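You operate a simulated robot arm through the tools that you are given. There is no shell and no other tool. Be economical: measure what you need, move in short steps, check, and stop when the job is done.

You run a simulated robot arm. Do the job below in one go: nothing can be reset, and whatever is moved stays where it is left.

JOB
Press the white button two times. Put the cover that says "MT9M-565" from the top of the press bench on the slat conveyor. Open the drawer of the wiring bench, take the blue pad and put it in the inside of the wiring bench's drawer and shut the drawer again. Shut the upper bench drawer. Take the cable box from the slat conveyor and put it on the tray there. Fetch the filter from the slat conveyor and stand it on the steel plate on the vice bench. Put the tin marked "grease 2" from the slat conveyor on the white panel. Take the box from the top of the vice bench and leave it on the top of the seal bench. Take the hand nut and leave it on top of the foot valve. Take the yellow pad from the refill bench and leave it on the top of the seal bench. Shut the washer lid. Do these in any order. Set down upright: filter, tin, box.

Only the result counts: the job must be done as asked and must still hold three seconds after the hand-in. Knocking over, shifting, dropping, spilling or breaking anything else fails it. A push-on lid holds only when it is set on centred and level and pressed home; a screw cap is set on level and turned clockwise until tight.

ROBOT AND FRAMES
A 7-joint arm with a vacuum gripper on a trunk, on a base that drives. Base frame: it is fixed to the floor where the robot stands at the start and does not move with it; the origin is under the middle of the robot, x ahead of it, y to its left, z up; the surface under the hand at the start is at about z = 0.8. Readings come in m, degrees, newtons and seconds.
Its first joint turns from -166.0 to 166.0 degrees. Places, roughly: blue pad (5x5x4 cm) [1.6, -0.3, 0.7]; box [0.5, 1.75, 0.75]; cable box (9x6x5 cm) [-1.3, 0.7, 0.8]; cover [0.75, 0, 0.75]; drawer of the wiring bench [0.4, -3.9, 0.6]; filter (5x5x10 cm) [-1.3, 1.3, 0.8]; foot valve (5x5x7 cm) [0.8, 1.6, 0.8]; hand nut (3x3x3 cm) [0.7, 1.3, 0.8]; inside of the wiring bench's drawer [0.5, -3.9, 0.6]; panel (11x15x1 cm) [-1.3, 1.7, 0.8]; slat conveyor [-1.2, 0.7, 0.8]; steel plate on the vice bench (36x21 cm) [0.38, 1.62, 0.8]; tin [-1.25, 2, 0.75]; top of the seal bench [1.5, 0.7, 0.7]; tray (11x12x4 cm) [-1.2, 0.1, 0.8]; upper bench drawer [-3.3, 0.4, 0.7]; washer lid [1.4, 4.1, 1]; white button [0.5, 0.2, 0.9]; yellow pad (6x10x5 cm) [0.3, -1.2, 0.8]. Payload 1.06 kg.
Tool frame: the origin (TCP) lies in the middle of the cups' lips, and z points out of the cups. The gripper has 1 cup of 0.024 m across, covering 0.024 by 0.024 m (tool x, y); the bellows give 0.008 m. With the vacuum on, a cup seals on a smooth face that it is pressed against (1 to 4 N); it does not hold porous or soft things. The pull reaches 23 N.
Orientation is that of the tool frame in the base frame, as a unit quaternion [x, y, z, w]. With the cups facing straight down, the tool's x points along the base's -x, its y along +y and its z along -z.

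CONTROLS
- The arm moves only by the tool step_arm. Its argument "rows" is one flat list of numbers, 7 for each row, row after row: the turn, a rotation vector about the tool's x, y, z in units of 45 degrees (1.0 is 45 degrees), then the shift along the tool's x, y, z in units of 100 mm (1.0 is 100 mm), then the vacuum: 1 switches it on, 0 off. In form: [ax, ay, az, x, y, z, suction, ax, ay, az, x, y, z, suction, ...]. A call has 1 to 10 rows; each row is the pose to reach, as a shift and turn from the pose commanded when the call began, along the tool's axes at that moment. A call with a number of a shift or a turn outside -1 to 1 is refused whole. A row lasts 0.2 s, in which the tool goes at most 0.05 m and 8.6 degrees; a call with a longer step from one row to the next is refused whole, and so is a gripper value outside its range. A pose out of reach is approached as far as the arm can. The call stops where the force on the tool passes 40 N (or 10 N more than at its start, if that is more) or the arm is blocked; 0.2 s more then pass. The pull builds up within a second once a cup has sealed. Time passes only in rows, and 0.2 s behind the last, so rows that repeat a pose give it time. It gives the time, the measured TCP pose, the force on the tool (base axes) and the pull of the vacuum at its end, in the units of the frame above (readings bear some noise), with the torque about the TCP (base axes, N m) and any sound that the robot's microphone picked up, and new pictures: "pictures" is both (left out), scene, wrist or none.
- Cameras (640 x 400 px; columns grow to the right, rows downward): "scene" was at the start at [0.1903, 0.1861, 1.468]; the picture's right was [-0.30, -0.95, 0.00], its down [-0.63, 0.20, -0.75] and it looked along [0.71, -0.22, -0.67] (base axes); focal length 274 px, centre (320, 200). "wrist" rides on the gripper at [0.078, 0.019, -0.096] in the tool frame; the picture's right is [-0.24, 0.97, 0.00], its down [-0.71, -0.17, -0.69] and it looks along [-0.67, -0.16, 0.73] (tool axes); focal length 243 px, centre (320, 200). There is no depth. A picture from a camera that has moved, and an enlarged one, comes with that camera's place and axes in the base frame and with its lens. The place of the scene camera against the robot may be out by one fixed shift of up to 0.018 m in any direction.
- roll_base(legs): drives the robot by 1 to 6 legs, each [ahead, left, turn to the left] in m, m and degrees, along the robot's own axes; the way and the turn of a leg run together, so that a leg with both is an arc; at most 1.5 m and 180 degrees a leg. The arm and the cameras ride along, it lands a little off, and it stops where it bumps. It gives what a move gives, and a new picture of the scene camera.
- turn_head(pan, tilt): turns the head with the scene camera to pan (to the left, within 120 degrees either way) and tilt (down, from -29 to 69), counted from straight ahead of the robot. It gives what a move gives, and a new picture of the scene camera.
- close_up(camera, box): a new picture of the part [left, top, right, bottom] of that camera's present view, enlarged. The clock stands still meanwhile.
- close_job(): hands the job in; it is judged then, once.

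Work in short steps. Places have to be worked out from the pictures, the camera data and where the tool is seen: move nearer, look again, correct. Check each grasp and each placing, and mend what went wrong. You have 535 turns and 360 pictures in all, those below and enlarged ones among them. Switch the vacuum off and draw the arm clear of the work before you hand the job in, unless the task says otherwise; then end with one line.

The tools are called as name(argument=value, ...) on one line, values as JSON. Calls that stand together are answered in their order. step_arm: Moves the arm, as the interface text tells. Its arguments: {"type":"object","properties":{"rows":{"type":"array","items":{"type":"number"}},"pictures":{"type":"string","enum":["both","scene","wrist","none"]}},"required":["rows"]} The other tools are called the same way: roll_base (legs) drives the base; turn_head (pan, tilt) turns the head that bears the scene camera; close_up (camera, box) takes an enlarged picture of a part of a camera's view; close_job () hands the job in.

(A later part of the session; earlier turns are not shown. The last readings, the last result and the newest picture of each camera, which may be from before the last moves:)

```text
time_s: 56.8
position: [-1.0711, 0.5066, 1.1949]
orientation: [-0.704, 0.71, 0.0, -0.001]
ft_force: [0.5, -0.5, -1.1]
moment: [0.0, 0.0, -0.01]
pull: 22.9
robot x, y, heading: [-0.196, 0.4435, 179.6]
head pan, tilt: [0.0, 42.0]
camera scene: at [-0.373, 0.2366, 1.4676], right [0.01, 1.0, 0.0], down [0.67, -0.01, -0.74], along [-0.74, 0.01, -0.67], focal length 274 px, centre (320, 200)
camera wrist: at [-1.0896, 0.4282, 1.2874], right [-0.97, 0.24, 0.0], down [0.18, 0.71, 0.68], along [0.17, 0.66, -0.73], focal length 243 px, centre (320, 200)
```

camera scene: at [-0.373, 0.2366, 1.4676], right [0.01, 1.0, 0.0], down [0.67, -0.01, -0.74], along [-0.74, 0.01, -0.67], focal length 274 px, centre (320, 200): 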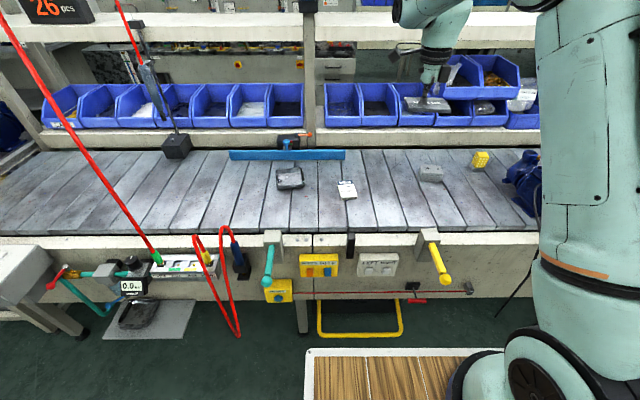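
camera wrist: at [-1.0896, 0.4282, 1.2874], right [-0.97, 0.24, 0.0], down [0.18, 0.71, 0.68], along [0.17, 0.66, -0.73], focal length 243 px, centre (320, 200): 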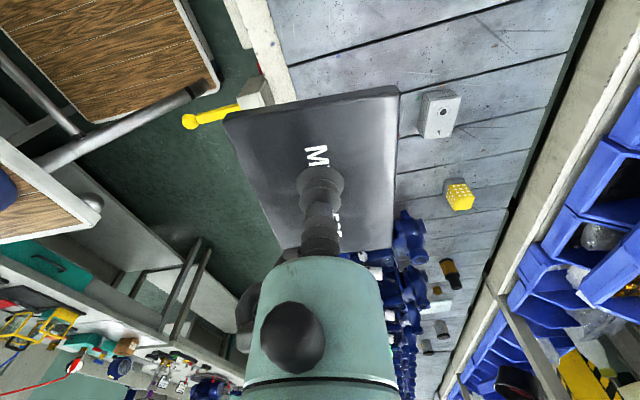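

The white item at (-1.16, 0.35) and the cable box at (-1.22, 0.68) leave this spot free. I lower the cover.

step_arm(rows=[0, 0, 0, 0, 0.1, 0.3, 1, 0, 0, 0, 0, 0.2, 0.65, 1, 0, 0, 0, 0, 0.3, 1.0, 1], pictures="none")

step_arm(rows=[0, 0, 0, 0, 0, 0.35, 1, 0, 0, 0, 0, 0, 0.7, 1, 0, 0, 0, 0, 0, 1.0, 1], pictures="none")

step_arm(rows=[0, 0, 0, 0, 0, 0.35, 1, 0, 0, 0, 0, 0, 0.7, 1, 0, 0, 0, 0, 0, 0.95, 1], pictures="both")

```text
time_s: 57.6
position: [-1.1022, 0.5077, 1.0929]
orientation: [-0.703, 0.711, 0.0, -0.002]
ft_force: [0.5, -0.3, -0.1]
moment: [-0.03, 0.01, 0.0]
pull: 22.8
robot x, y, heading: [-0.2004, 0.4462, 179.3]
head pan, tilt: [0.0, 42.0]
```

```text
time_s: 58.4
position: [-1.102, 0.507, 0.992]
orientation: [-0.703, 0.711, 0.0, 0.0]
ft_force: [0.2, 0.0, -1.2]
moment: [0.0, 0.03, 0.0]
pull: 22.7
robot x, y, heading: [-0.1936, 0.4421, 179.8]
head pan, tilt: [0.0, 42.0]
```

```text
time_s: 59.2
position: [-1.1045, 0.5077, 0.8944]
orientation: [-0.703, 0.711, 0.001, -0.001]
ft_force: [0.0, -0.2, 0.0]
moment: [-0.01, 0.02, 0.04]
pull: 23.0
robot x, y, heading: [-0.1996, 0.4433, 179.4]
head pan, tilt: [0.0, 42.0]
camera scene: at [-0.3731, 0.2367, 1.4676], right [0.01, 1.0, 0.0], down [0.67, -0.01, -0.74], along [-0.74, 0.01, -0.67], focal length 274 px, centre (320, 200)
camera wrist: at [-1.1222, 0.4295, 0.9892], right [-0.97, 0.24, 0.0], down [0.18, 0.71, 0.68], along [0.17, 0.66, -0.73], focal length 243 px, centre (320, 200)
```

scene: 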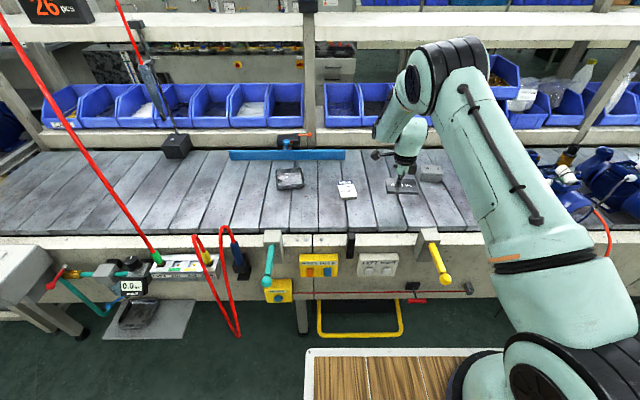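
wrist: 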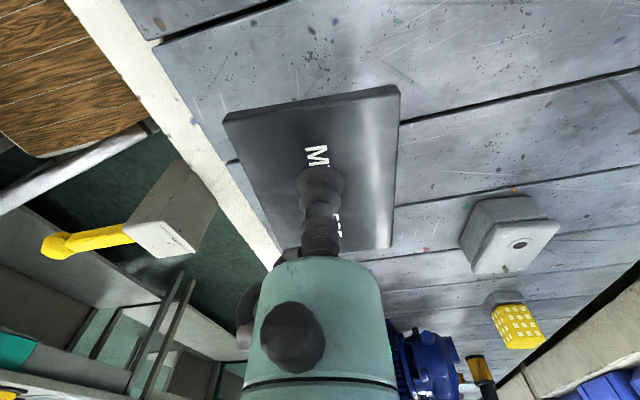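

The spot is clear. I lower slowly until I feel contact.

step_arm(rows=[0, 0, 0, 0, 0, 0.3, 1, 0, 0, 0, 0, 0, 0.55, 1, 0, 0, 0, 0, 0, 0.7, 1, 0, 0, 0, 0, 0, 0.76, 1], pictures="none")

step_arm(rows=[0, 0, 0, 0, 0, 0.03, 1, 0, 0, 0, 0, 0, 0.06, 1], pictures="none")

```text
time_s: 60.2
position: [-1.1061, 0.5074, 0.8192]
orientation: [-0.704, 0.711, 0.0, 0.0]
ft_force: [-0.8, 0.0, -1.5]
moment: [-0.02, 0.01, -0.03]
pull: 23.5
robot x, y, heading: [-0.1952, 0.446, 179.3]
head pan, tilt: [0.0, 42.0]
```

```text
time_s: 60.8
position: [-1.1049, 0.5063, 0.8163]
orientation: [-0.704, 0.71, 0.0, 0.001]
ft_force: [0.1, 0.2, -0.9]
moment: [-0.01, 0.04, -0.03]
pull: 22.9
robot x, y, heading: [-0.1983, 0.4425, 179.4]
head pan, tilt: [0.0, 42.0]
```

step_arm(rows=[0, 0, 0, 0, 0, 0.03, 1, 0, 0, 0, 0, 0, 0.06, 1, 0, 0, 0, 0, 0, 0.09, 1], pictures="none")

```text
time_s: 61.6
position: [-1.1042, 0.5056, 0.8073]
orientation: [-0.704, 0.71, 0.001, -0.001]
ft_force: [5.4, -1.0, 15.8]
moment: [0.01, 0.01, 0.01]
pull: 22.8
robot x, y, heading: [-0.1958, 0.4408, 179.5]
head pan, tilt: [0.0, 42.0]
```

Contact, with 15.8 N upward. I release the vacuum and rise.

step_arm(rows=[0, 0, 0, 0, 0, -0.02, 0, 0, 0, 0, 0, 0, -0.02, 0, 0, 0, 0, 0, 0, -0.02, 0, 0, 0, 0, 0, 0, -0.02, 0], pictures="none")

step_arm(rows=[0, 0, 0, 0, 0, -0.2, 0, 0, 0, 0, 0, 0, -0.6, 0, 0, 0, 0, 0, 0, -1.0, 0], pictures="both")

```text
time_s: 62.6
position: [-1.1036, 0.5064, 0.81]
orientation: [-0.703, 0.711, 0.0, -0.001]
ft_force: [0.7, 0.2, 0.6]
moment: [-0.02, 0.02, -0.01]
pull: 0.1
robot x, y, heading: [-0.2011, 0.4431, 179.3]
head pan, tilt: [0.0, 42.0]
```

```text
time_s: 63.4
position: [-1.1033, 0.5052, 0.9055]
orientation: [-0.703, 0.711, 0.0, 0.0]
ft_force: [-0.9, -0.9, 0.5]
moment: [0.0, -0.01, 0.02]
pull: 0.3
robot x, y, heading: [-0.1955, 0.4418, 179.2]
head pan, tilt: [0.0, 42.0]
camera scene: at [-0.3738, 0.2367, 1.4675], right [0.01, 1.0, 0.0], down [0.67, -0.01, -0.74], along [-0.74, 0.01, -0.67], focal length 274 px, centre (320, 200)
camera wrist: at [-1.1211, 0.426, 0.999], right [-0.97, 0.24, 0.0], down [0.18, 0.71, 0.68], along [0.17, 0.66, -0.73], focal length 243 px, centre (320, 200)
```

scene: 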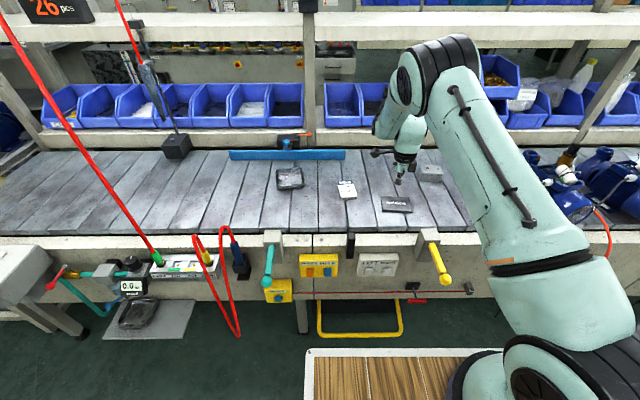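
wrist: 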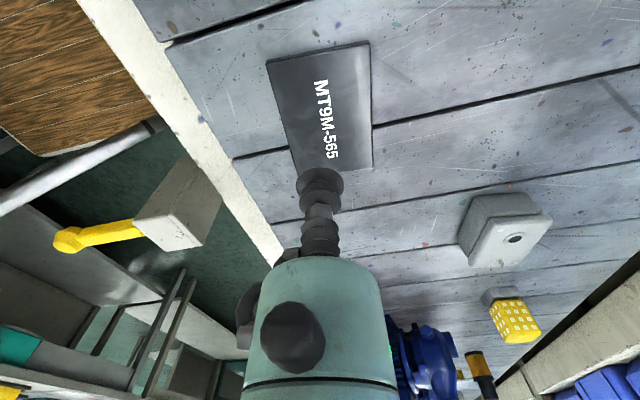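

The cover is on the belt. Next is the cable box, so I move nearer for a closer look at its top.

step_arm(rows=[0, 0, 0, -0.3, 0.45, -0.2, 0, 0, 0, 0, -0.6, 0.9, -0.4, 0, 0, 0, 0, -0.6, 1.0, -0.6, 0, 0, 0, 0, -0.6, 1.0, -0.6, 0], pictures="none")

close_up(camera="wrist", box=[240, 0, 560, 240])

close_up(camera="scene", box=[240, 120, 480, 250])

```text
refused: row 1 steps farther than a row can; nothing moved
```

```text
1.67 times, centred on (400, 120) of wrist
camera zoom: at [-1.1211, 0.426, 0.999], right [-0.97, 0.24, 0.0], down [0.18, 0.71, 0.68], along [0.17, 0.66, -0.73], focal length 404 px, centre (187, 333)
```

zoom: 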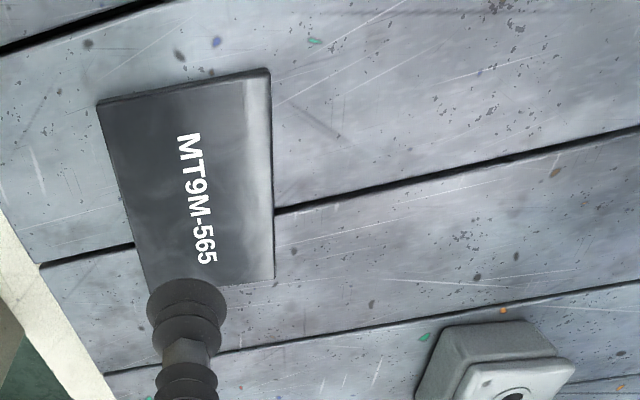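

```text
2.67 times, centred on (360, 185) of scene
camera zoom: at [-0.3738, 0.2367, 1.4675], right [0.01, 1.0, 0.0], down [0.67, -0.01, -0.74], along [-0.74, 0.01, -0.67], focal length 730 px, centre (213, 240)
```

zoom: 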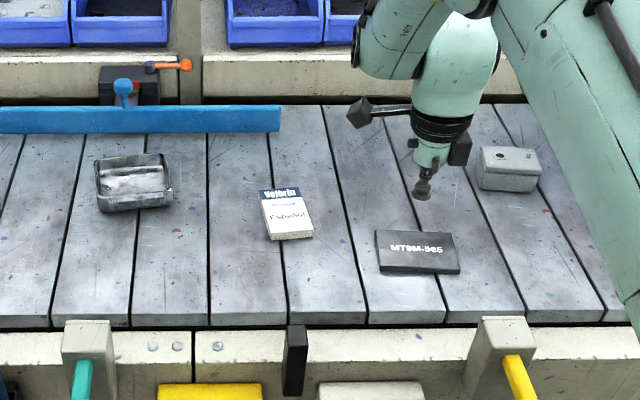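

The step was too long. I move again with smaller rows, and leave blue rail and bins clear behind.

step_arm(rows=[0, 0, 0, -0.15, 0.3, -0.2, 0, 0, 0, 0, -0.3, 0.6, -0.4, 0, 0, 0, 0, -0.45, 0.9, -0.5, 0, 0, 0, 0, -0.5, 1.0, -0.6, 0], pictures="wrist")

```text
time_s: 64.4
position: [-1.2037, 0.5569, 0.9684]
orientation: [-0.704, 0.71, -0.001, 0.0]
ft_force: [-0.9, -0.3, -0.5]
moment: [0.04, -0.03, -0.02]
pull: 0.0
robot x, y, heading: [-0.1975, 0.4431, 179.4]
head pan, tilt: [0.0, 42.0]
camera wrist: at [-1.2215, 0.4789, 1.0614], right [-0.97, 0.24, 0.0], down [0.18, 0.71, 0.68], along [0.17, 0.66, -0.73], focal length 243 px, centre (320, 200)
```

wrist: 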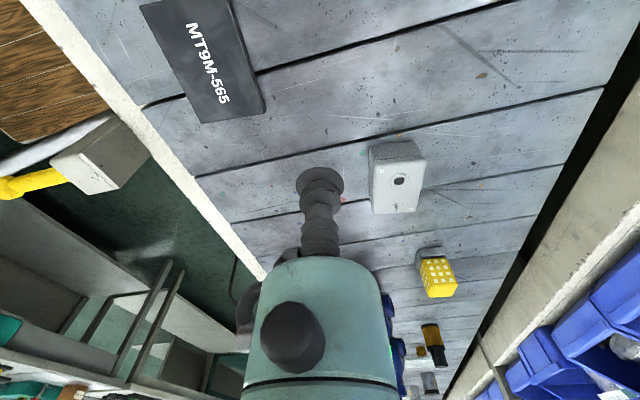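

I enlarge the cable box's top to find a flat spot beside the hole.

close_up(camera="wrist", box=[350, 120, 450, 230])

```text
3.64 times, centred on (400, 175) of wrist
camera zoom: at [-1.2215, 0.4789, 1.0614], right [-0.97, 0.24, 0.0], down [0.18, 0.71, 0.68], along [0.17, 0.66, -0.73], focal length 882 px, centre (29, 291)
```

zoom: 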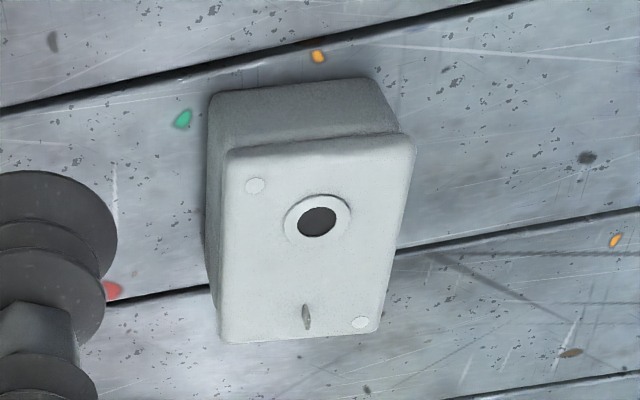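

I aim for the flat area between the hole and the slot, at about (-1.25, 0.69). I move above it at z of about 0.90 to check height and alignment.

step_arm(rows=[0, 0, 0, -0.4, 0.1, 0, 0, 0, 0, 0, -0.8, 0.2, 0.1, 0, 0, 0, 0, -1.0, 0.35, 0.3, 0], pictures="none")

step_arm(rows=[0, 0, 0, -0.3, 0.1, 0.3, 0], pictures="wrist")

close_up(camera="scene", box=[370, 120, 490, 220])

```text
time_s: 65.2
position: [-1.2285, 0.6568, 0.9367]
orientation: [-0.701, 0.713, -0.007, 0.005]
ft_force: [0.2, -0.8, 0.3]
moment: [0.02, -0.04, -0.02]
pull: 0.0
out of reach, approached as far as the arm can: row 3
robot x, y, heading: [-0.1966, 0.4467, 179.5]
head pan, tilt: [0.0, 42.0]
```

```text
time_s: 65.6
position: [-1.2239, 0.6833, 0.9094]
orientation: [-0.704, 0.711, 0.001, -0.001]
ft_force: [0.0, -1.5, 0.7]
moment: [0.14, 0.02, -0.04]
pull: 0.1
out of reach, approached as far as the arm can: row 1
robot x, y, heading: [-0.1988, 0.4425, 179.5]
head pan, tilt: [0.0, 42.0]
camera wrist: at [-1.2423, 0.6056, 1.0031], right [-0.97, 0.24, 0.0], down [0.18, 0.71, 0.68], along [0.16, 0.66, -0.73], focal length 243 px, centre (320, 200)
```

wrist: 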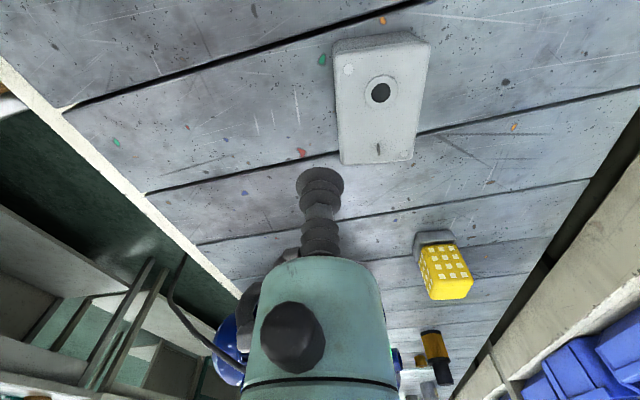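

```text
4.00 times, centred on (430, 170) of scene
camera zoom: at [-0.3725, 0.2355, 1.4675], right [0.01, 1.0, 0.0], down [0.67, -0.01, -0.74], along [-0.74, 0.01, -0.67], focal length 1094 px, centre (-120, 320)
```

zoom: 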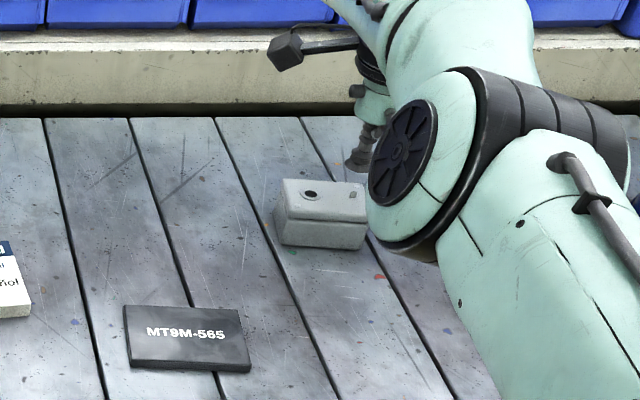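

I've reached the edge of the arm's reach. I raise and retract the arm, then bring the base closer to the conveyor.

step_arm(rows=[0, 0, 0, 0.1, -0.3, -0.35, 0, 0, 0, 0, 0.2, -0.6, -0.7, 0, 0, 0, 0, 0.3, -0.9, -1.0, 0], pictures="none")

step_arm(rows=[0, 0, 0, 0.3, -0.3, -0.2, 0, 0, 0, 0, 0.6, -0.5, -0.4, 0], pictures="none")

roll_base(legs=[[0.11, -0.04, 0.6]])

```text
time_s: 66.4
position: [-1.137, 0.6552, 1.0123]
orientation: [-0.704, 0.71, -0.001, -0.001]
ft_force: [-0.7, 0.2, -0.5]
moment: [0.01, -0.02, -0.01]
pull: 0.1
robot x, y, heading: [-0.2, 0.4416, 179.3]
head pan, tilt: [0.0, 42.0]
```

```text
time_s: 67.0
position: [-1.0865, 0.5975, 1.052]
orientation: [-0.703, 0.711, 0.0, 0.0]
ft_force: [0.5, -0.3, 0.1]
moment: [-0.05, -0.03, -0.01]
pull: 0.2
robot x, y, heading: [-0.197, 0.4456, 179.5]
head pan, tilt: [0.0, 42.0]
```

```text
time_s: 68.2
position: [-1.1995, 0.6303, 1.051]
orientation: [0.707, -0.707, 0.0, 0.0]
ft_force: [0.8, 0.4, 0.1]
moment: [0.01, -0.01, 0.0]
pull: 0.1
robot x, y, heading: [-0.3106, 0.4871, 179.9]
head pan, tilt: [0.0, 42.0]
camera scene: at [-0.4838, 0.2766, 1.4676], right [0.0, 1.0, 0.0], down [0.67, 0.0, -0.74], along [-0.74, 0.0, -0.67], focal length 274 px, centre (320, 200)
```

scene: 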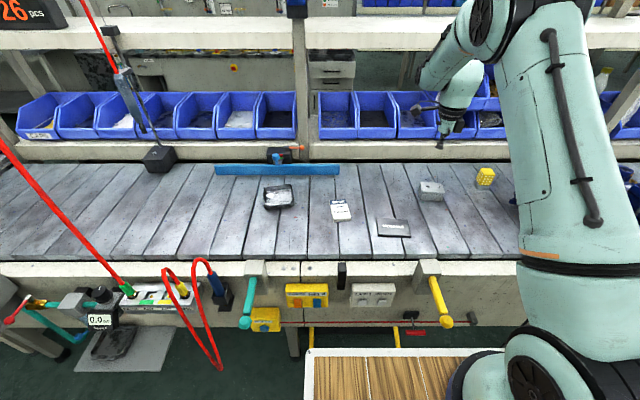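

The cable box top is at z of about 0.85, with a flat spot at (-1.251, 0.685). I move over it and descend.

step_arm(rows=[0, 0, 0, -0.3, 0.28, 0.1, 0, 0, 0, 0, -0.55, 0.52, 0.4, 0, 0, 0, 0, -0.55, 0.52, 0.7, 0, 0, 0, 0, -0.55, 0.52, 1.0, 0], pictures="none")

step_arm(rows=[0, 0, 0, 0, 0, 0.4, 0, 0, 0, 0, 0, 0, 0.7, 1], pictures="wrist")

```text
time_s: 69.2
position: [-1.253, 0.6857, 0.952]
orientation: [-0.707, 0.707, 0.0, -0.001]
ft_force: [-0.1, -0.9, -0.6]
moment: [0.02, -0.01, -0.01]
pull: 0.1
robot x, y, heading: [-0.3108, 0.4831, 179.9]
head pan, tilt: [0.0, 42.0]
```

```text
time_s: 69.8
position: [-1.2511, 0.6842, 0.8813]
orientation: [-0.707, 0.707, 0.001, -0.001]
ft_force: [0.3, -0.1, 0.6]
moment: [0.02, 0.02, -0.01]
pull: 0.1
robot x, y, heading: [-0.3111, 0.4859, 179.7]
head pan, tilt: [0.0, 42.0]
camera wrist: at [-1.2682, 0.6052, 0.9747], right [-0.97, 0.24, 0.0], down [0.17, 0.71, 0.68], along [0.16, 0.67, -0.73], focal length 243 px, centre (320, 200)
```

wrist: 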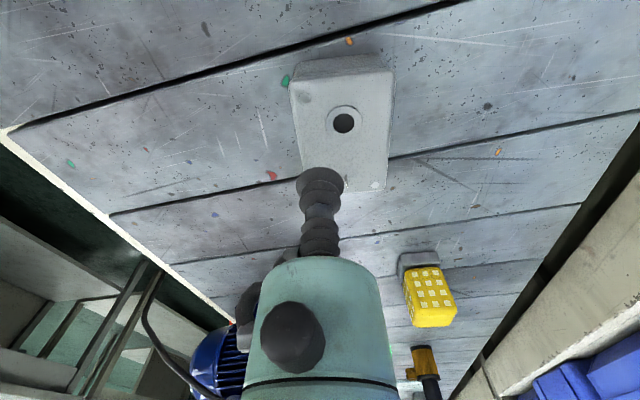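

The contact point lies between the hole and the slot. I descend gently with the vacuum on.

step_arm(rows=[0, 0, 0, 0, 0, 0.15, 1, 0, 0, 0, 0, 0, 0.22, 1, 0, 0, 0, 0, 0, 0.27, 1, 0, 0, 0, 0, 0, 0.32, 1], pictures="none")

```text
time_s: 70.8
position: [-1.2517, 0.6849, 0.8494]
orientation: [0.707, -0.707, 0.0, 0.0]
ft_force: [0.2, -0.5, -0.1]
moment: [0.0, -0.03, 0.01]
pull: 23.0
robot x, y, heading: [-0.3111, 0.4854, 179.8]
head pan, tilt: [0.0, 42.0]
```

It sealed at 0.849. I lift, retract slightly, and drive left (-y) towards the tray.

step_arm(rows=[0, 0, 0, 0, 0, -0.3, 1, 0, 0, 0, 0, 0, -0.65, 1, 0, 0, 0, 0, 0, -1.0, 1], pictures="none")

step_arm(rows=[0, 0, 0, 0.3, -0.2, -0.3, 1, 0, 0, 0, 0.6, -0.4, -0.6, 1, 0, 0, 0, 1.0, -0.5, -0.8, 1], pictures="none")

roll_base(legs=[[0, 0.33, 0]])

```text
time_s: 71.6
position: [-1.2541, 0.6836, 0.9505]
orientation: [-0.707, 0.707, 0.001, 0.0]
ft_force: [0.0, -0.1, -1.2]
moment: [0.02, 0.01, -0.02]
pull: 23.0
robot x, y, heading: [-0.3051, 0.4864, 179.8]
head pan, tilt: [0.0, 42.0]
```

```text
time_s: 72.4
position: [-1.2043, 0.5826, 1.0277]
orientation: [-0.706, 0.708, 0.0, -0.001]
ft_force: [-0.4, 0.7, -0.8]
moment: [-0.06, 0.03, 0.0]
pull: 23.6
robot x, y, heading: [-0.3084, 0.4851, 179.8]
head pan, tilt: [0.0, 42.0]
```

```text
time_s: 74.6
position: [-1.2049, 0.2583, 1.0265]
orientation: [-0.704, 0.711, 0.0, 0.0]
ft_force: [0.7, -0.7, -0.9]
moment: [0.0, 0.0, 0.04]
pull: 23.0
robot x, y, heading: [-0.3066, 0.1556, 179.7]
head pan, tilt: [0.0, 42.0]
camera scene: at [-0.4872, -0.0518, 1.4676], right [0.01, 1.0, 0.0], down [0.67, -0.01, -0.74], along [-0.74, 0.01, -0.67], focal length 274 px, centre (320, 200)
```

scene: 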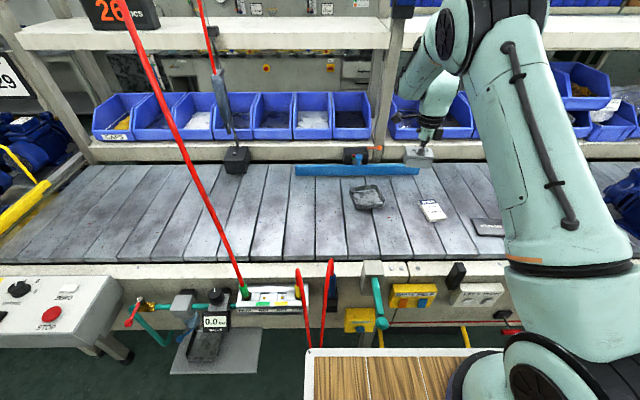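

I enlarge the tray, using the placed cover (true position -1.104, 0.506) to calibrate the scene camera.

close_up(camera="scene", box=[320, 150, 520, 270])

close_up(camera="scene", box=[330, 160, 410, 225])

```text
3.20 times, centred on (420, 210) of scene
camera zoom: at [-0.4872, -0.0518, 1.4676], right [0.01, 1.0, 0.0], down [0.67, -0.01, -0.74], along [-0.74, 0.01, -0.67], focal length 876 px, centre (0, 168)
```

zoom: 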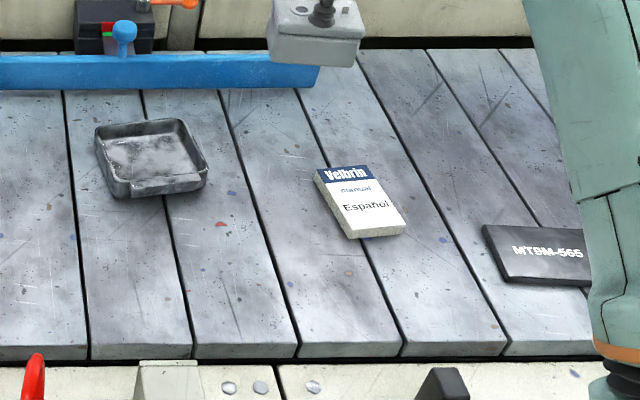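

```text
6.15 times, centred on (370, 192) of scene
camera zoom: at [-0.4872, -0.0518, 1.4676], right [0.01, 1.0, 0.0], down [0.67, -0.01, -0.74], along [-0.74, 0.01, -0.67], focal length 1684 px, centre (12, 246)
```

zoom: 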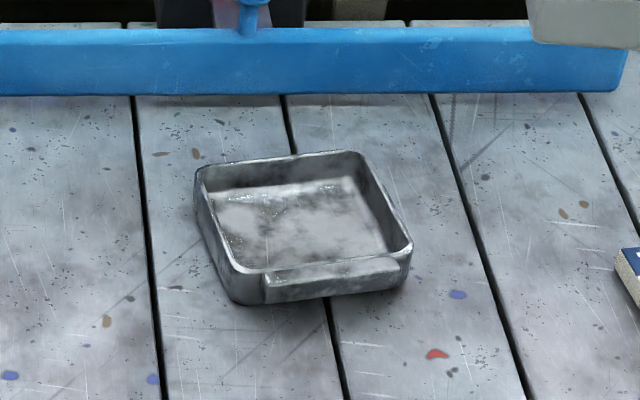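

The tray centre comes out at about (-1.247, 0.118) after calibration, turned roughly 10° counter-clockwise, while the box is turned about 6° clockwise. I move above it and yaw the box by -17° about tool z to match.

step_arm(rows=[0, 0, -0.1, 0.4, 0.1, 0, 1, 0, 0, -0.2, 0.8, 0.2, 0, 1, 0, 0, -0.3, 1.0, 0.35, 0, 1, 0, 0, -0.38, 1.0, 0.35, 0, 1], pictures="both")

close_up(camera="scene", box=[320, 130, 440, 230])

```text
time_s: 75.6
position: [-1.2411, 0.1578, 1.0288]
orientation: [0.802, -0.597, 0.0, 0.0]
ft_force: [-0.3, 0.0, -0.6]
moment: [-0.01, 0.01, -0.03]
pull: 23.0
robot x, y, heading: [-0.3141, 0.1552, 179.7]
head pan, tilt: [0.0, 42.0]
camera scene: at [-0.4871, -0.0518, 1.4676], right [0.01, 1.0, 0.0], down [0.67, -0.01, -0.74], along [-0.74, 0.01, -0.67], focal length 274 px, centre (320, 200)
camera wrist: at [-1.2359, 0.0776, 1.1214], right [-1.0, -0.05, 0.0], down [-0.04, 0.73, 0.68], along [-0.04, 0.68, -0.73], focal length 243 px, centre (320, 200)
```

scene: 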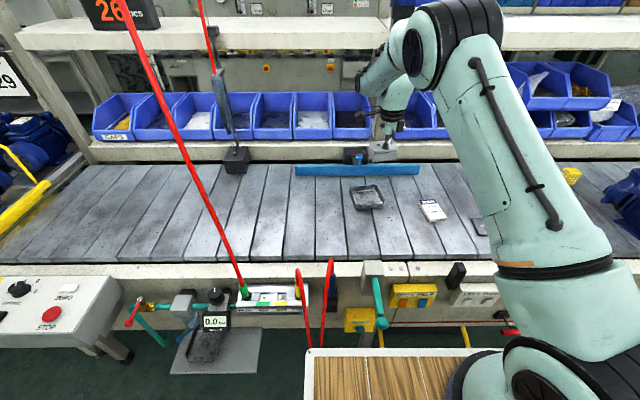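
wrist: 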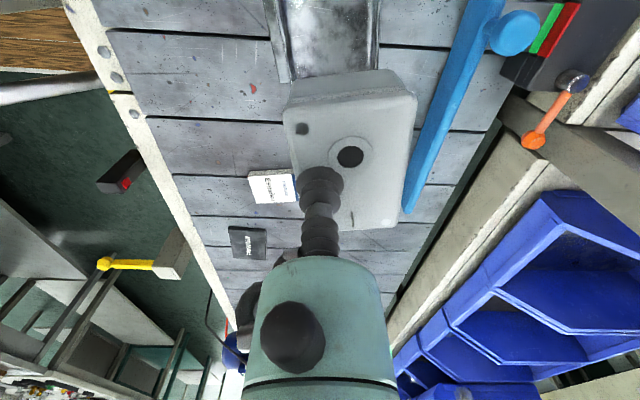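

```text
4.00 times, centred on (380, 180) of scene
camera zoom: at [-0.4871, -0.0518, 1.4676], right [0.01, 1.0, 0.0], down [0.67, -0.01, -0.74], along [-0.74, 0.01, -0.67], focal length 1094 px, centre (80, 280)
```

zoom: 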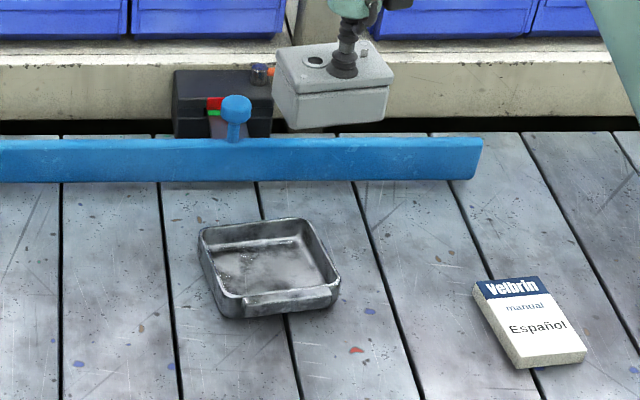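

The wrist view gives the tray x-span as -1.196 to -1.302, and the box is now parallel to the tray. I fine-align and descend to just above the rim.

step_arm(rows=[0, 0, 0, 0.19, 0.04, 0.3, 1, 0, 0, 0, 0.19, 0.04, 0.7, 1, 0, 0, 0, 0.19, 0.04, 1.0, 1], pictures="wrist")

close_up(camera="scene", box=[330, 150, 430, 230])

```text
time_s: 76.4
position: [-1.2382, 0.1377, 0.9269]
orientation: [0.802, -0.598, -0.001, 0.001]
ft_force: [0.0, 0.5, -0.4]
moment: [-0.01, 0.0, 0.02]
pull: 23.0
robot x, y, heading: [-0.312, 0.1576, 179.4]
head pan, tilt: [0.0, 42.0]
camera wrist: at [-1.2323, 0.0574, 1.0202], right [-1.0, -0.05, 0.0], down [-0.04, 0.73, 0.68], along [-0.04, 0.68, -0.73], focal length 243 px, centre (320, 200)
```

wrist: 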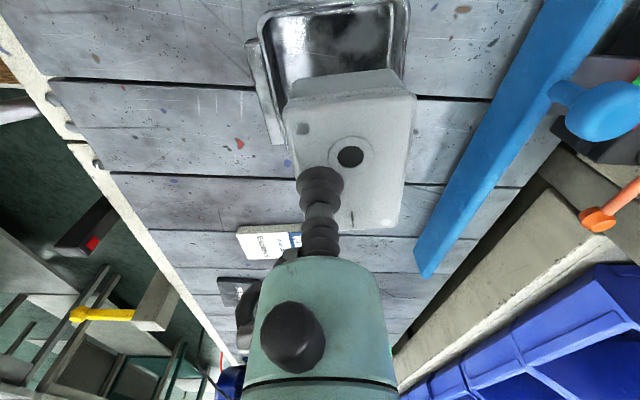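

```text
5.00 times, centred on (380, 190) of scene
camera zoom: at [-0.4868, -0.0517, 1.4676], right [0.01, 1.0, 0.0], down [0.67, -0.01, -0.74], along [-0.74, 0.01, -0.67], focal length 1368 px, centre (20, 250)
```

zoom: 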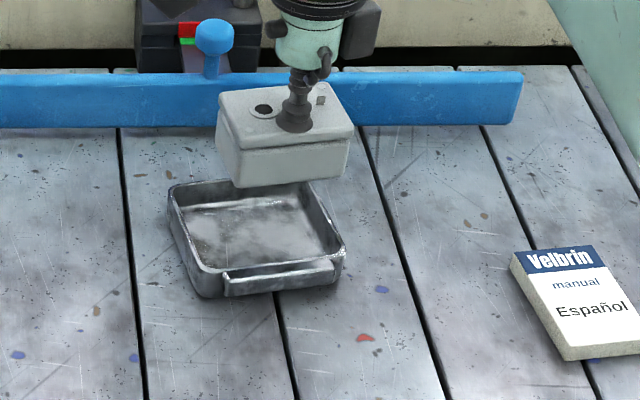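

Box centre (-1.250, 0.120) sits over tray centre (-1.249, 0.121). I lower it into the tray.

step_arm(rows=[0, 0, 0, 0, 0, 0.3, 1, 0, 0, 0, 0, 0, 0.5, 1, 0, 0, 0, 0, 0, 0.6, 1], pictures="none")

close_up(camera="scene", box=[330, 150, 430, 230])

close_up(camera="wrist", box=[220, 0, 460, 240])

```text
time_s: 77.2
position: [-1.2383, 0.1373, 0.8667]
orientation: [0.802, -0.597, -0.001, 0.0]
ft_force: [0.4, -0.4, -0.7]
moment: [0.0, 0.01, 0.0]
pull: 22.6
robot x, y, heading: [-0.3096, 0.1558, 179.4]
head pan, tilt: [0.0, 42.0]
```

```text
5.00 times, centred on (380, 190) of scene
camera zoom: at [-0.4871, -0.0518, 1.4676], right [0.01, 1.0, 0.0], down [0.67, -0.01, -0.74], along [-0.74, 0.01, -0.67], focal length 1368 px, centre (20, 250)
```

zoom: 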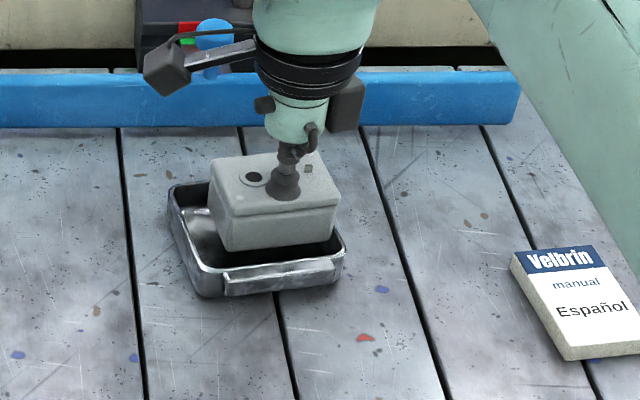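

```text
1.67 times, centred on (340, 120) of wrist
camera zoom: at [-1.2329, 0.0575, 0.9606], right [-1.0, -0.05, 0.0], down [-0.04, 0.73, 0.68], along [-0.04, 0.68, -0.73], focal length 404 px, centre (287, 333)
```

zoom: 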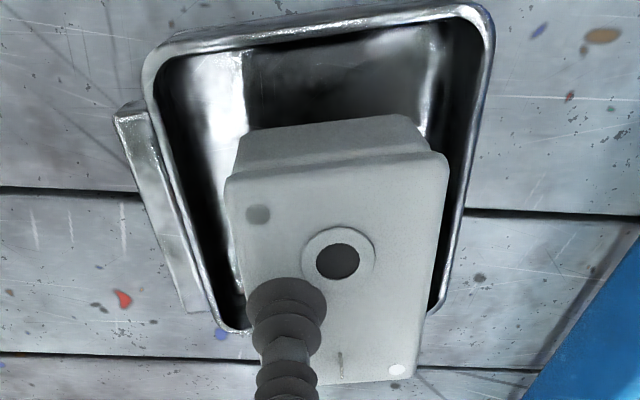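

The box sits about 11 mm too far towards +y. I raise it, shift it, and lower it again until contact.

step_arm(rows=[0, 0, 0, 0, 0, -0.3, 1, 0, 0, 0, 0.115, 0, -0.3, 1, 0, 0, 0, 0.115, 0, 0, 1, 0, 0, 0, 0.115, 0, 0.06, 1, 0, 0, 0, 0.115, 0, 0.09, 1], pictures="none")

```text
time_s: 78.4
position: [-1.235, 0.1271, 0.8587]
orientation: [0.802, -0.597, 0.0, 0.0]
ft_force: [-0.7, 1.0, -0.6]
moment: [0.05, -0.01, 0.0]
pull: 22.8
robot x, y, heading: [-0.3086, 0.1554, 179.5]
head pan, tilt: [0.0, 42.0]
```

step_arm(rows=[0, 0, 0, 0, 0, 0.03, 1, 0, 0, 0, 0, 0, 0.06, 1, 0, 0, 0, 0, 0, 0.09, 1], pictures="none")

```text
time_s: 79.2
position: [-1.2369, 0.1284, 0.8509]
orientation: [0.802, -0.597, -0.001, 0.002]
ft_force: [3.2, 1.6, 13.6]
moment: [-0.01, -0.04, -0.03]
pull: 22.6
robot x, y, heading: [-0.3091, 0.1551, 179.3]
head pan, tilt: [0.0, 42.0]
```

Contact at 0.851. I release and lift.

step_arm(rows=[0, 0, 0, 0, 0, -0.02, 0, 0, 0, 0, 0, 0, -0.02, 0, 0, 0, 0, 0, 0, -0.02, 0, 0, 0, 0, 0, 0, -0.02, 0], pictures="none")

step_arm(rows=[0, 0, 0, 0, 0, -0.2, 0, 0, 0, 0, 0, 0, -0.6, 0, 0, 0, 0, 0, 0, -1.0, 0], pictures="wrist")

close_up(camera="scene", box=[330, 150, 430, 230])

```text
time_s: 80.2
position: [-1.2357, 0.1276, 0.8503]
orientation: [0.802, -0.597, 0.0, 0.0]
ft_force: [-0.3, -0.3, 0.0]
moment: [-0.01, 0.01, -0.01]
pull: 0.1
robot x, y, heading: [-0.3098, 0.1519, 179.7]
head pan, tilt: [0.0, 42.0]
```

```text
time_s: 81.0
position: [-1.2358, 0.1253, 0.9514]
orientation: [0.802, -0.597, 0.001, 0.001]
ft_force: [0.4, 0.4, -0.7]
moment: [-0.05, 0.0, -0.03]
pull: 0.0
robot x, y, heading: [-0.3115, 0.1531, 179.4]
head pan, tilt: [0.0, 42.0]
camera wrist: at [-1.2308, 0.0456, 1.0445], right [-1.0, -0.05, 0.0], down [-0.04, 0.73, 0.68], along [-0.04, 0.68, -0.73], focal length 243 px, centre (320, 200)
```

wrist: 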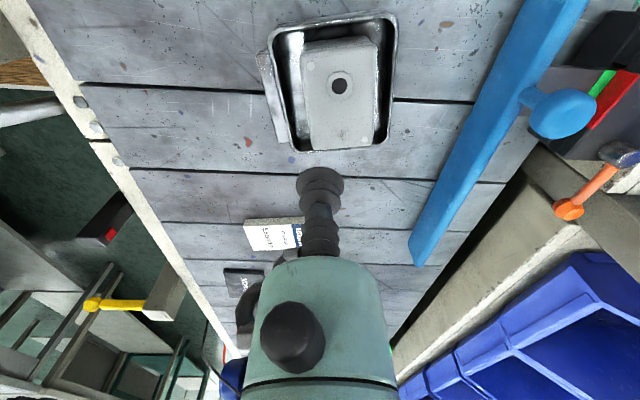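

```text
5.00 times, centred on (380, 190) of scene
camera zoom: at [-0.4876, -0.0518, 1.4675], right [0.01, 1.0, 0.0], down [0.67, -0.01, -0.74], along [-0.74, 0.01, -0.67], focal length 1368 px, centre (20, 250)
```

zoom: 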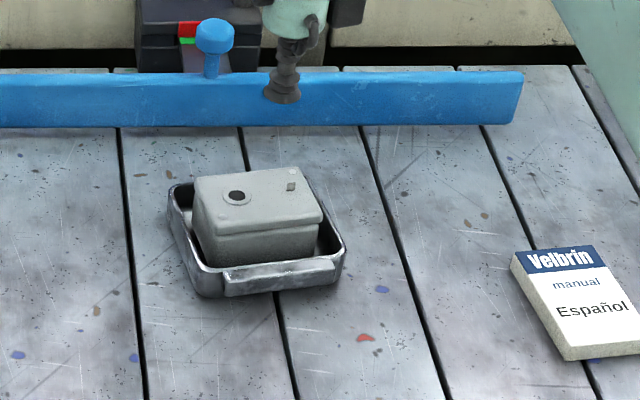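

The cable box is in the tray. Next come the tin and filter, so I retract, undo the yaw and drive towards +y.

step_arm(rows=[0, 0, 0.1, 0, -0.3, -0.3, 0, 0, 0, 0.2, 0, -0.6, -0.6, 0, 0, 0, 0.3, 0, -0.8, -0.9, 0, 0, 0, 0.38, 0, -1.0, -1.0, 0], pictures="none")

step_arm(rows=[0, 0, 0, 0, -0.3, -0.3, 0, 0, 0, 0, 0, -0.6, -0.6, 0, 0, 0, 0, 0, -1.0, -0.9, 0], pictures="none")

roll_base(legs=[[0, -1.3, 0]])

```text
time_s: 82.0
position: [-1.1416, 0.1573, 1.0493]
orientation: [-0.704, 0.71, -0.001, 0.0]
ft_force: [0.0, 0.5, -0.2]
moment: [0.01, 0.02, -0.01]
pull: 0.1
robot x, y, heading: [-0.3116, 0.1549, 179.5]
head pan, tilt: [0.0, 42.0]
```

```text
time_s: 82.8
position: [-1.0413, 0.1538, 1.1382]
orientation: [-0.703, 0.711, -0.001, 0.001]
ft_force: [-0.7, -0.6, -1.0]
moment: [-0.01, 0.01, 0.03]
pull: 0.0
robot x, y, heading: [-0.3084, 0.1548, 179.4]
head pan, tilt: [0.0, 42.0]
```

```text
time_s: 89.2
position: [-1.0283, 1.4278, 1.1388]
orientation: [-0.703, 0.712, 0.0, 0.0]
ft_force: [-0.3, -0.2, 0.6]
moment: [-0.03, -0.02, 0.0]
pull: 0.0
robot x, y, heading: [-0.2967, 1.4222, 179.1]
head pan, tilt: [0.0, 42.0]
camera scene: at [-0.4746, 1.2191, 1.4676], right [0.01, 1.0, 0.0], down [0.67, -0.01, -0.74], along [-0.74, 0.01, -0.67], focal length 274 px, centre (320, 200)
```

scene: 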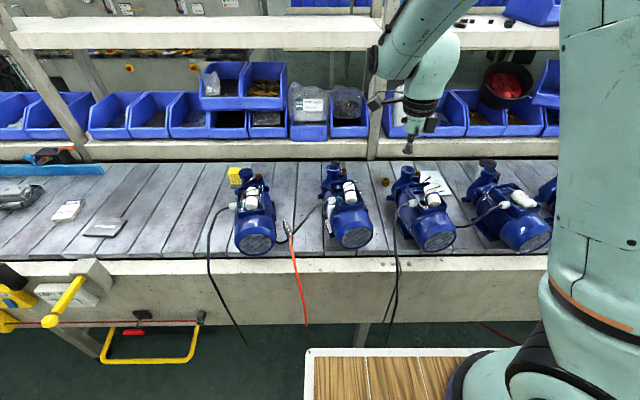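

Pumps stand along the front of the belt, with items behind them. I enlarge this region.

close_up(camera="scene", box=[300, 130, 480, 260])

close_up(camera="wrist", box=[0, 0, 640, 400])

```text
3.08 times, centred on (390, 195) of scene
camera zoom: at [-0.4746, 1.2191, 1.4676], right [0.01, 1.0, 0.0], down [0.67, -0.01, -0.74], along [-0.74, 0.01, -0.67], focal length 842 px, centre (105, 215)
```

zoom: 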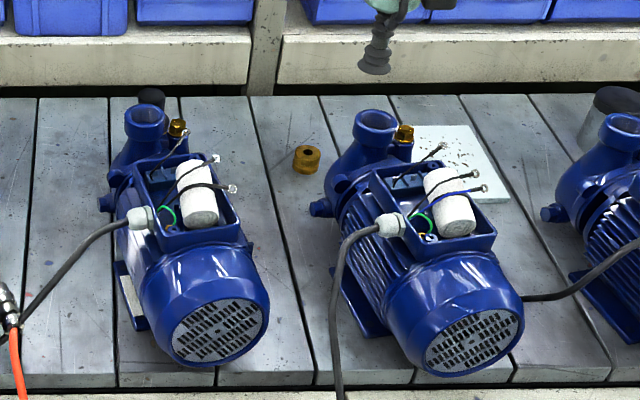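

```text
1.00 times, centred on (320, 200) of wrist (not enlarged: the box is as wide or as high as the picture)
camera zoom: at [-1.0467, 1.3486, 1.2313], right [-0.97, 0.25, 0.0], down [0.18, 0.71, 0.68], along [0.17, 0.66, -0.73], focal length 243 px, centre (320, 200)
```

zoom: 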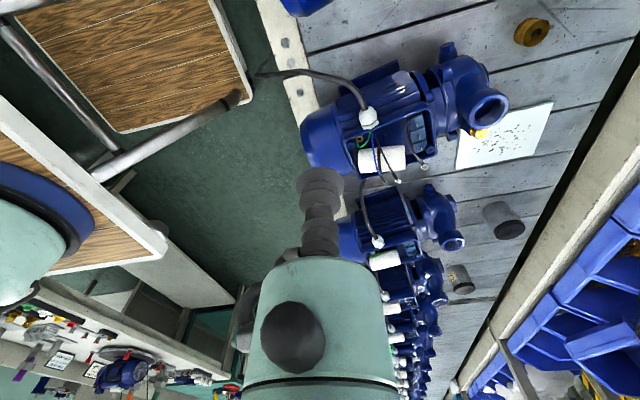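

I see a grey can near (-1.34, 1.81) and another container near (-1.28, 2.10). I need their labels, so I drive further +y and look.

roll_base(legs=[[0, -0.45, 0.6]])

close_up(camera="wrist", box=[340, 40, 620, 300])

close_up(camera="scene", box=[260, 110, 500, 260])

```text
time_s: 91.9
position: [-1.0223, 1.8645, 1.1372]
orientation: [-0.704, 0.71, 0.0, 0.001]
ft_force: [0.3, 0.5, 0.0]
moment: [-0.02, -0.02, -0.05]
pull: 0.1
robot x, y, heading: [-0.2917, 1.86, 179.7]
head pan, tilt: [0.0, 42.0]
camera scene: at [-0.4695, 1.6578, 1.4676], right [0.01, 1.0, 0.0], down [0.67, -0.01, -0.74], along [-0.74, 0.01, -0.67], focal length 274 px, centre (320, 200)
```

scene: 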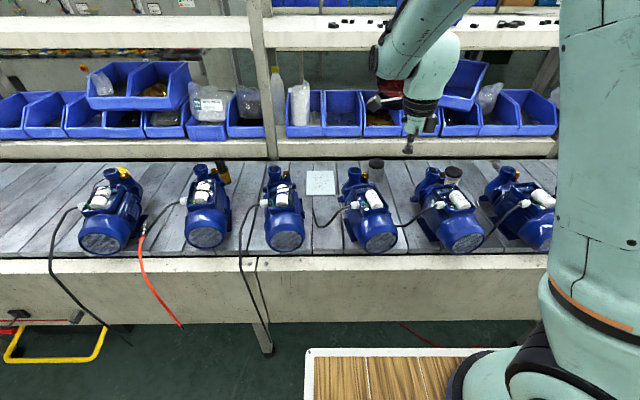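

```text
1.54 times, centred on (480, 170) of wrist
camera zoom: at [-1.042, 1.7856, 1.2313], right [-0.97, 0.24, 0.0], down [0.18, 0.71, 0.68], along [0.17, 0.66, -0.73], focal length 373 px, centre (74, 246)
```

zoom: 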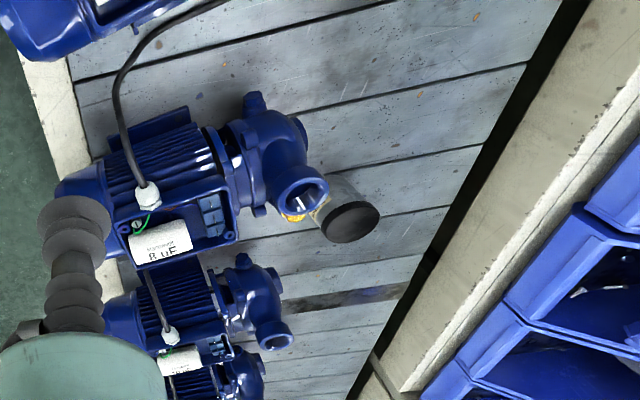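

```text
2.67 times, centred on (380, 185) of scene
camera zoom: at [-0.4695, 1.6578, 1.4676], right [0.01, 1.0, 0.0], down [0.67, -0.01, -0.74], along [-0.74, 0.01, -0.67], focal length 730 px, centre (160, 240)
```

zoom: 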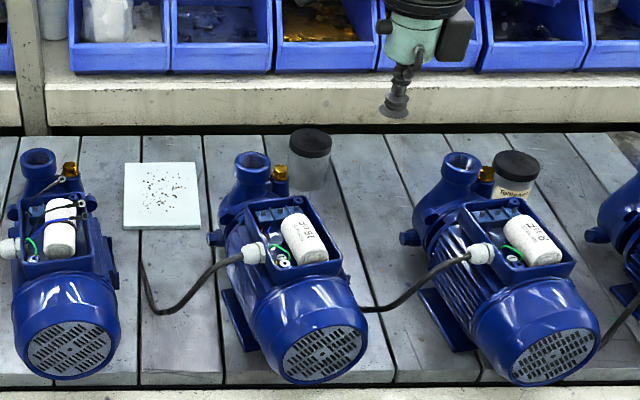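

I enlarge both cans further.

close_up(camera="scene", box=[360, 150, 400, 185])

close_up(camera="scene", box=[430, 155, 470, 195])

close_up(camera="scene", box=[190, 145, 350, 235])

```text
11.43 times, centred on (380, 168) of scene
camera zoom: at [-0.4695, 1.6578, 1.4676], right [0.01, 1.0, 0.0], down [0.67, -0.01, -0.74], along [-0.74, 0.01, -0.67], focal length 3127 px, centre (-366, 571)
```

zoom: 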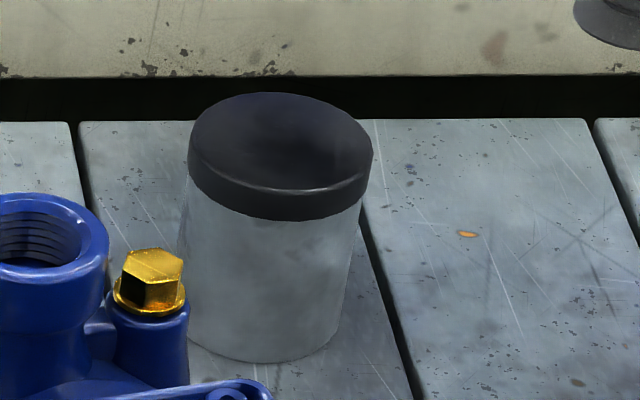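

```text
10.00 times, centred on (450, 175) of scene
camera zoom: at [-0.4695, 1.6578, 1.4676], right [0.01, 1.0, 0.0], down [0.67, -0.01, -0.74], along [-0.74, 0.01, -0.67], focal length 2736 px, centre (-980, 450)
```

zoom: 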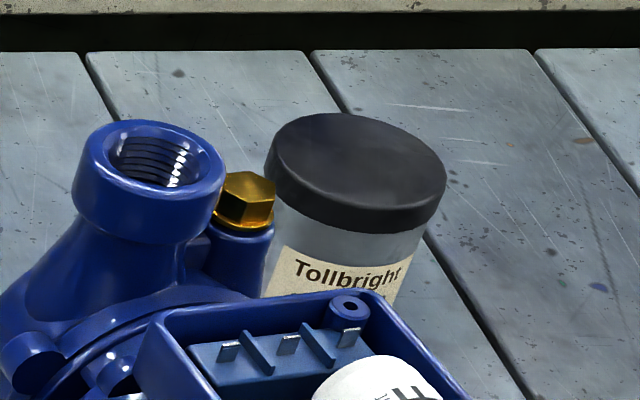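

```text
4.00 times, centred on (270, 190) of scene
camera zoom: at [-0.4695, 1.6578, 1.4676], right [0.01, 1.0, 0.0], down [0.67, -0.01, -0.74], along [-0.74, 0.01, -0.67], focal length 1094 px, centre (520, 240)
```

zoom: 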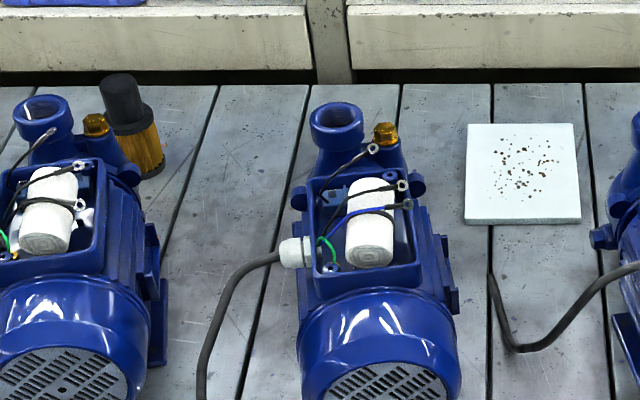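

One can shows a "Tollbright" label that the pump partly hides. I drive further +y to see it between the pumps.

roll_base(legs=[[0, -0.55, 0]])

close_up(camera="scene", box=[200, 140, 360, 250])

```text
time_s: 95.1
position: [-1.016, 2.4245, 1.1382]
orientation: [-0.702, 0.712, 0.0, 0.0]
ft_force: [0.2, 0.1, -0.4]
moment: [0.02, -0.01, 0.0]
pull: 0.1
robot x, y, heading: [-0.2882, 2.4199, 179.1]
head pan, tilt: [0.0, 42.0]
camera scene: at [-0.4642, 2.2146, 1.4676], right [0.02, 1.0, 0.0], down [0.67, -0.01, -0.74], along [-0.74, 0.01, -0.67], focal length 274 px, centre (320, 200)
```

scene: 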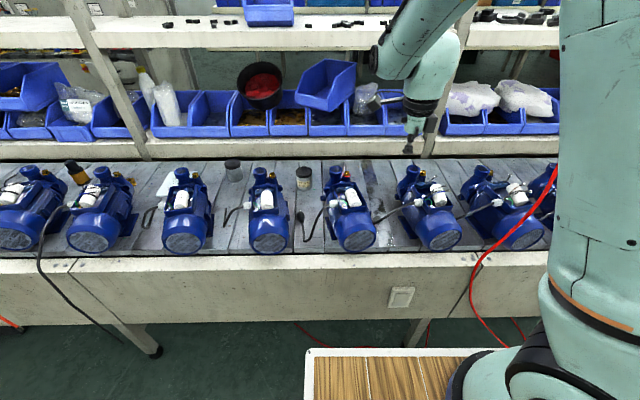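

```text
3.64 times, centred on (280, 195) of scene
camera zoom: at [-0.4642, 2.2146, 1.4676], right [0.02, 1.0, 0.0], down [0.67, -0.01, -0.74], along [-0.74, 0.01, -0.67], focal length 995 px, centre (466, 218)
```

zoom: 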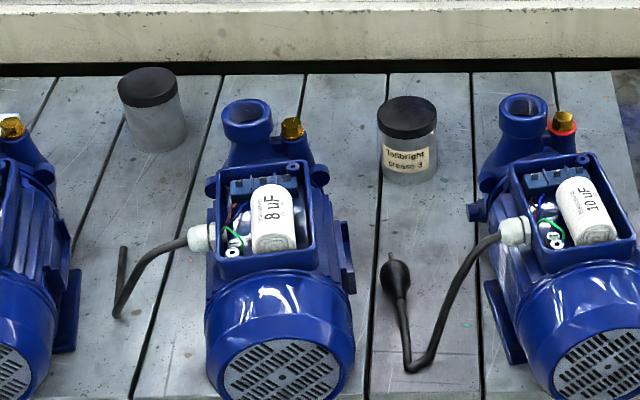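

close_up(camera="scene", box=[290, 160, 320, 190])

```text
13.33 times, centred on (305, 175) of scene
camera zoom: at [-0.4642, 2.2146, 1.4676], right [0.02, 1.0, 0.0], down [0.67, -0.01, -0.74], along [-0.74, 0.01, -0.67], focal length 3648 px, centre (520, 533)
```

zoom: 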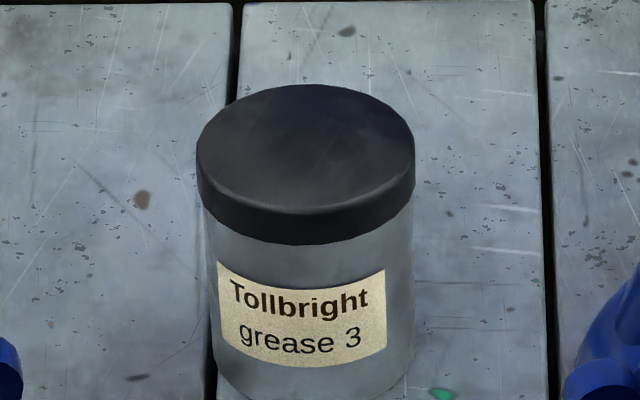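

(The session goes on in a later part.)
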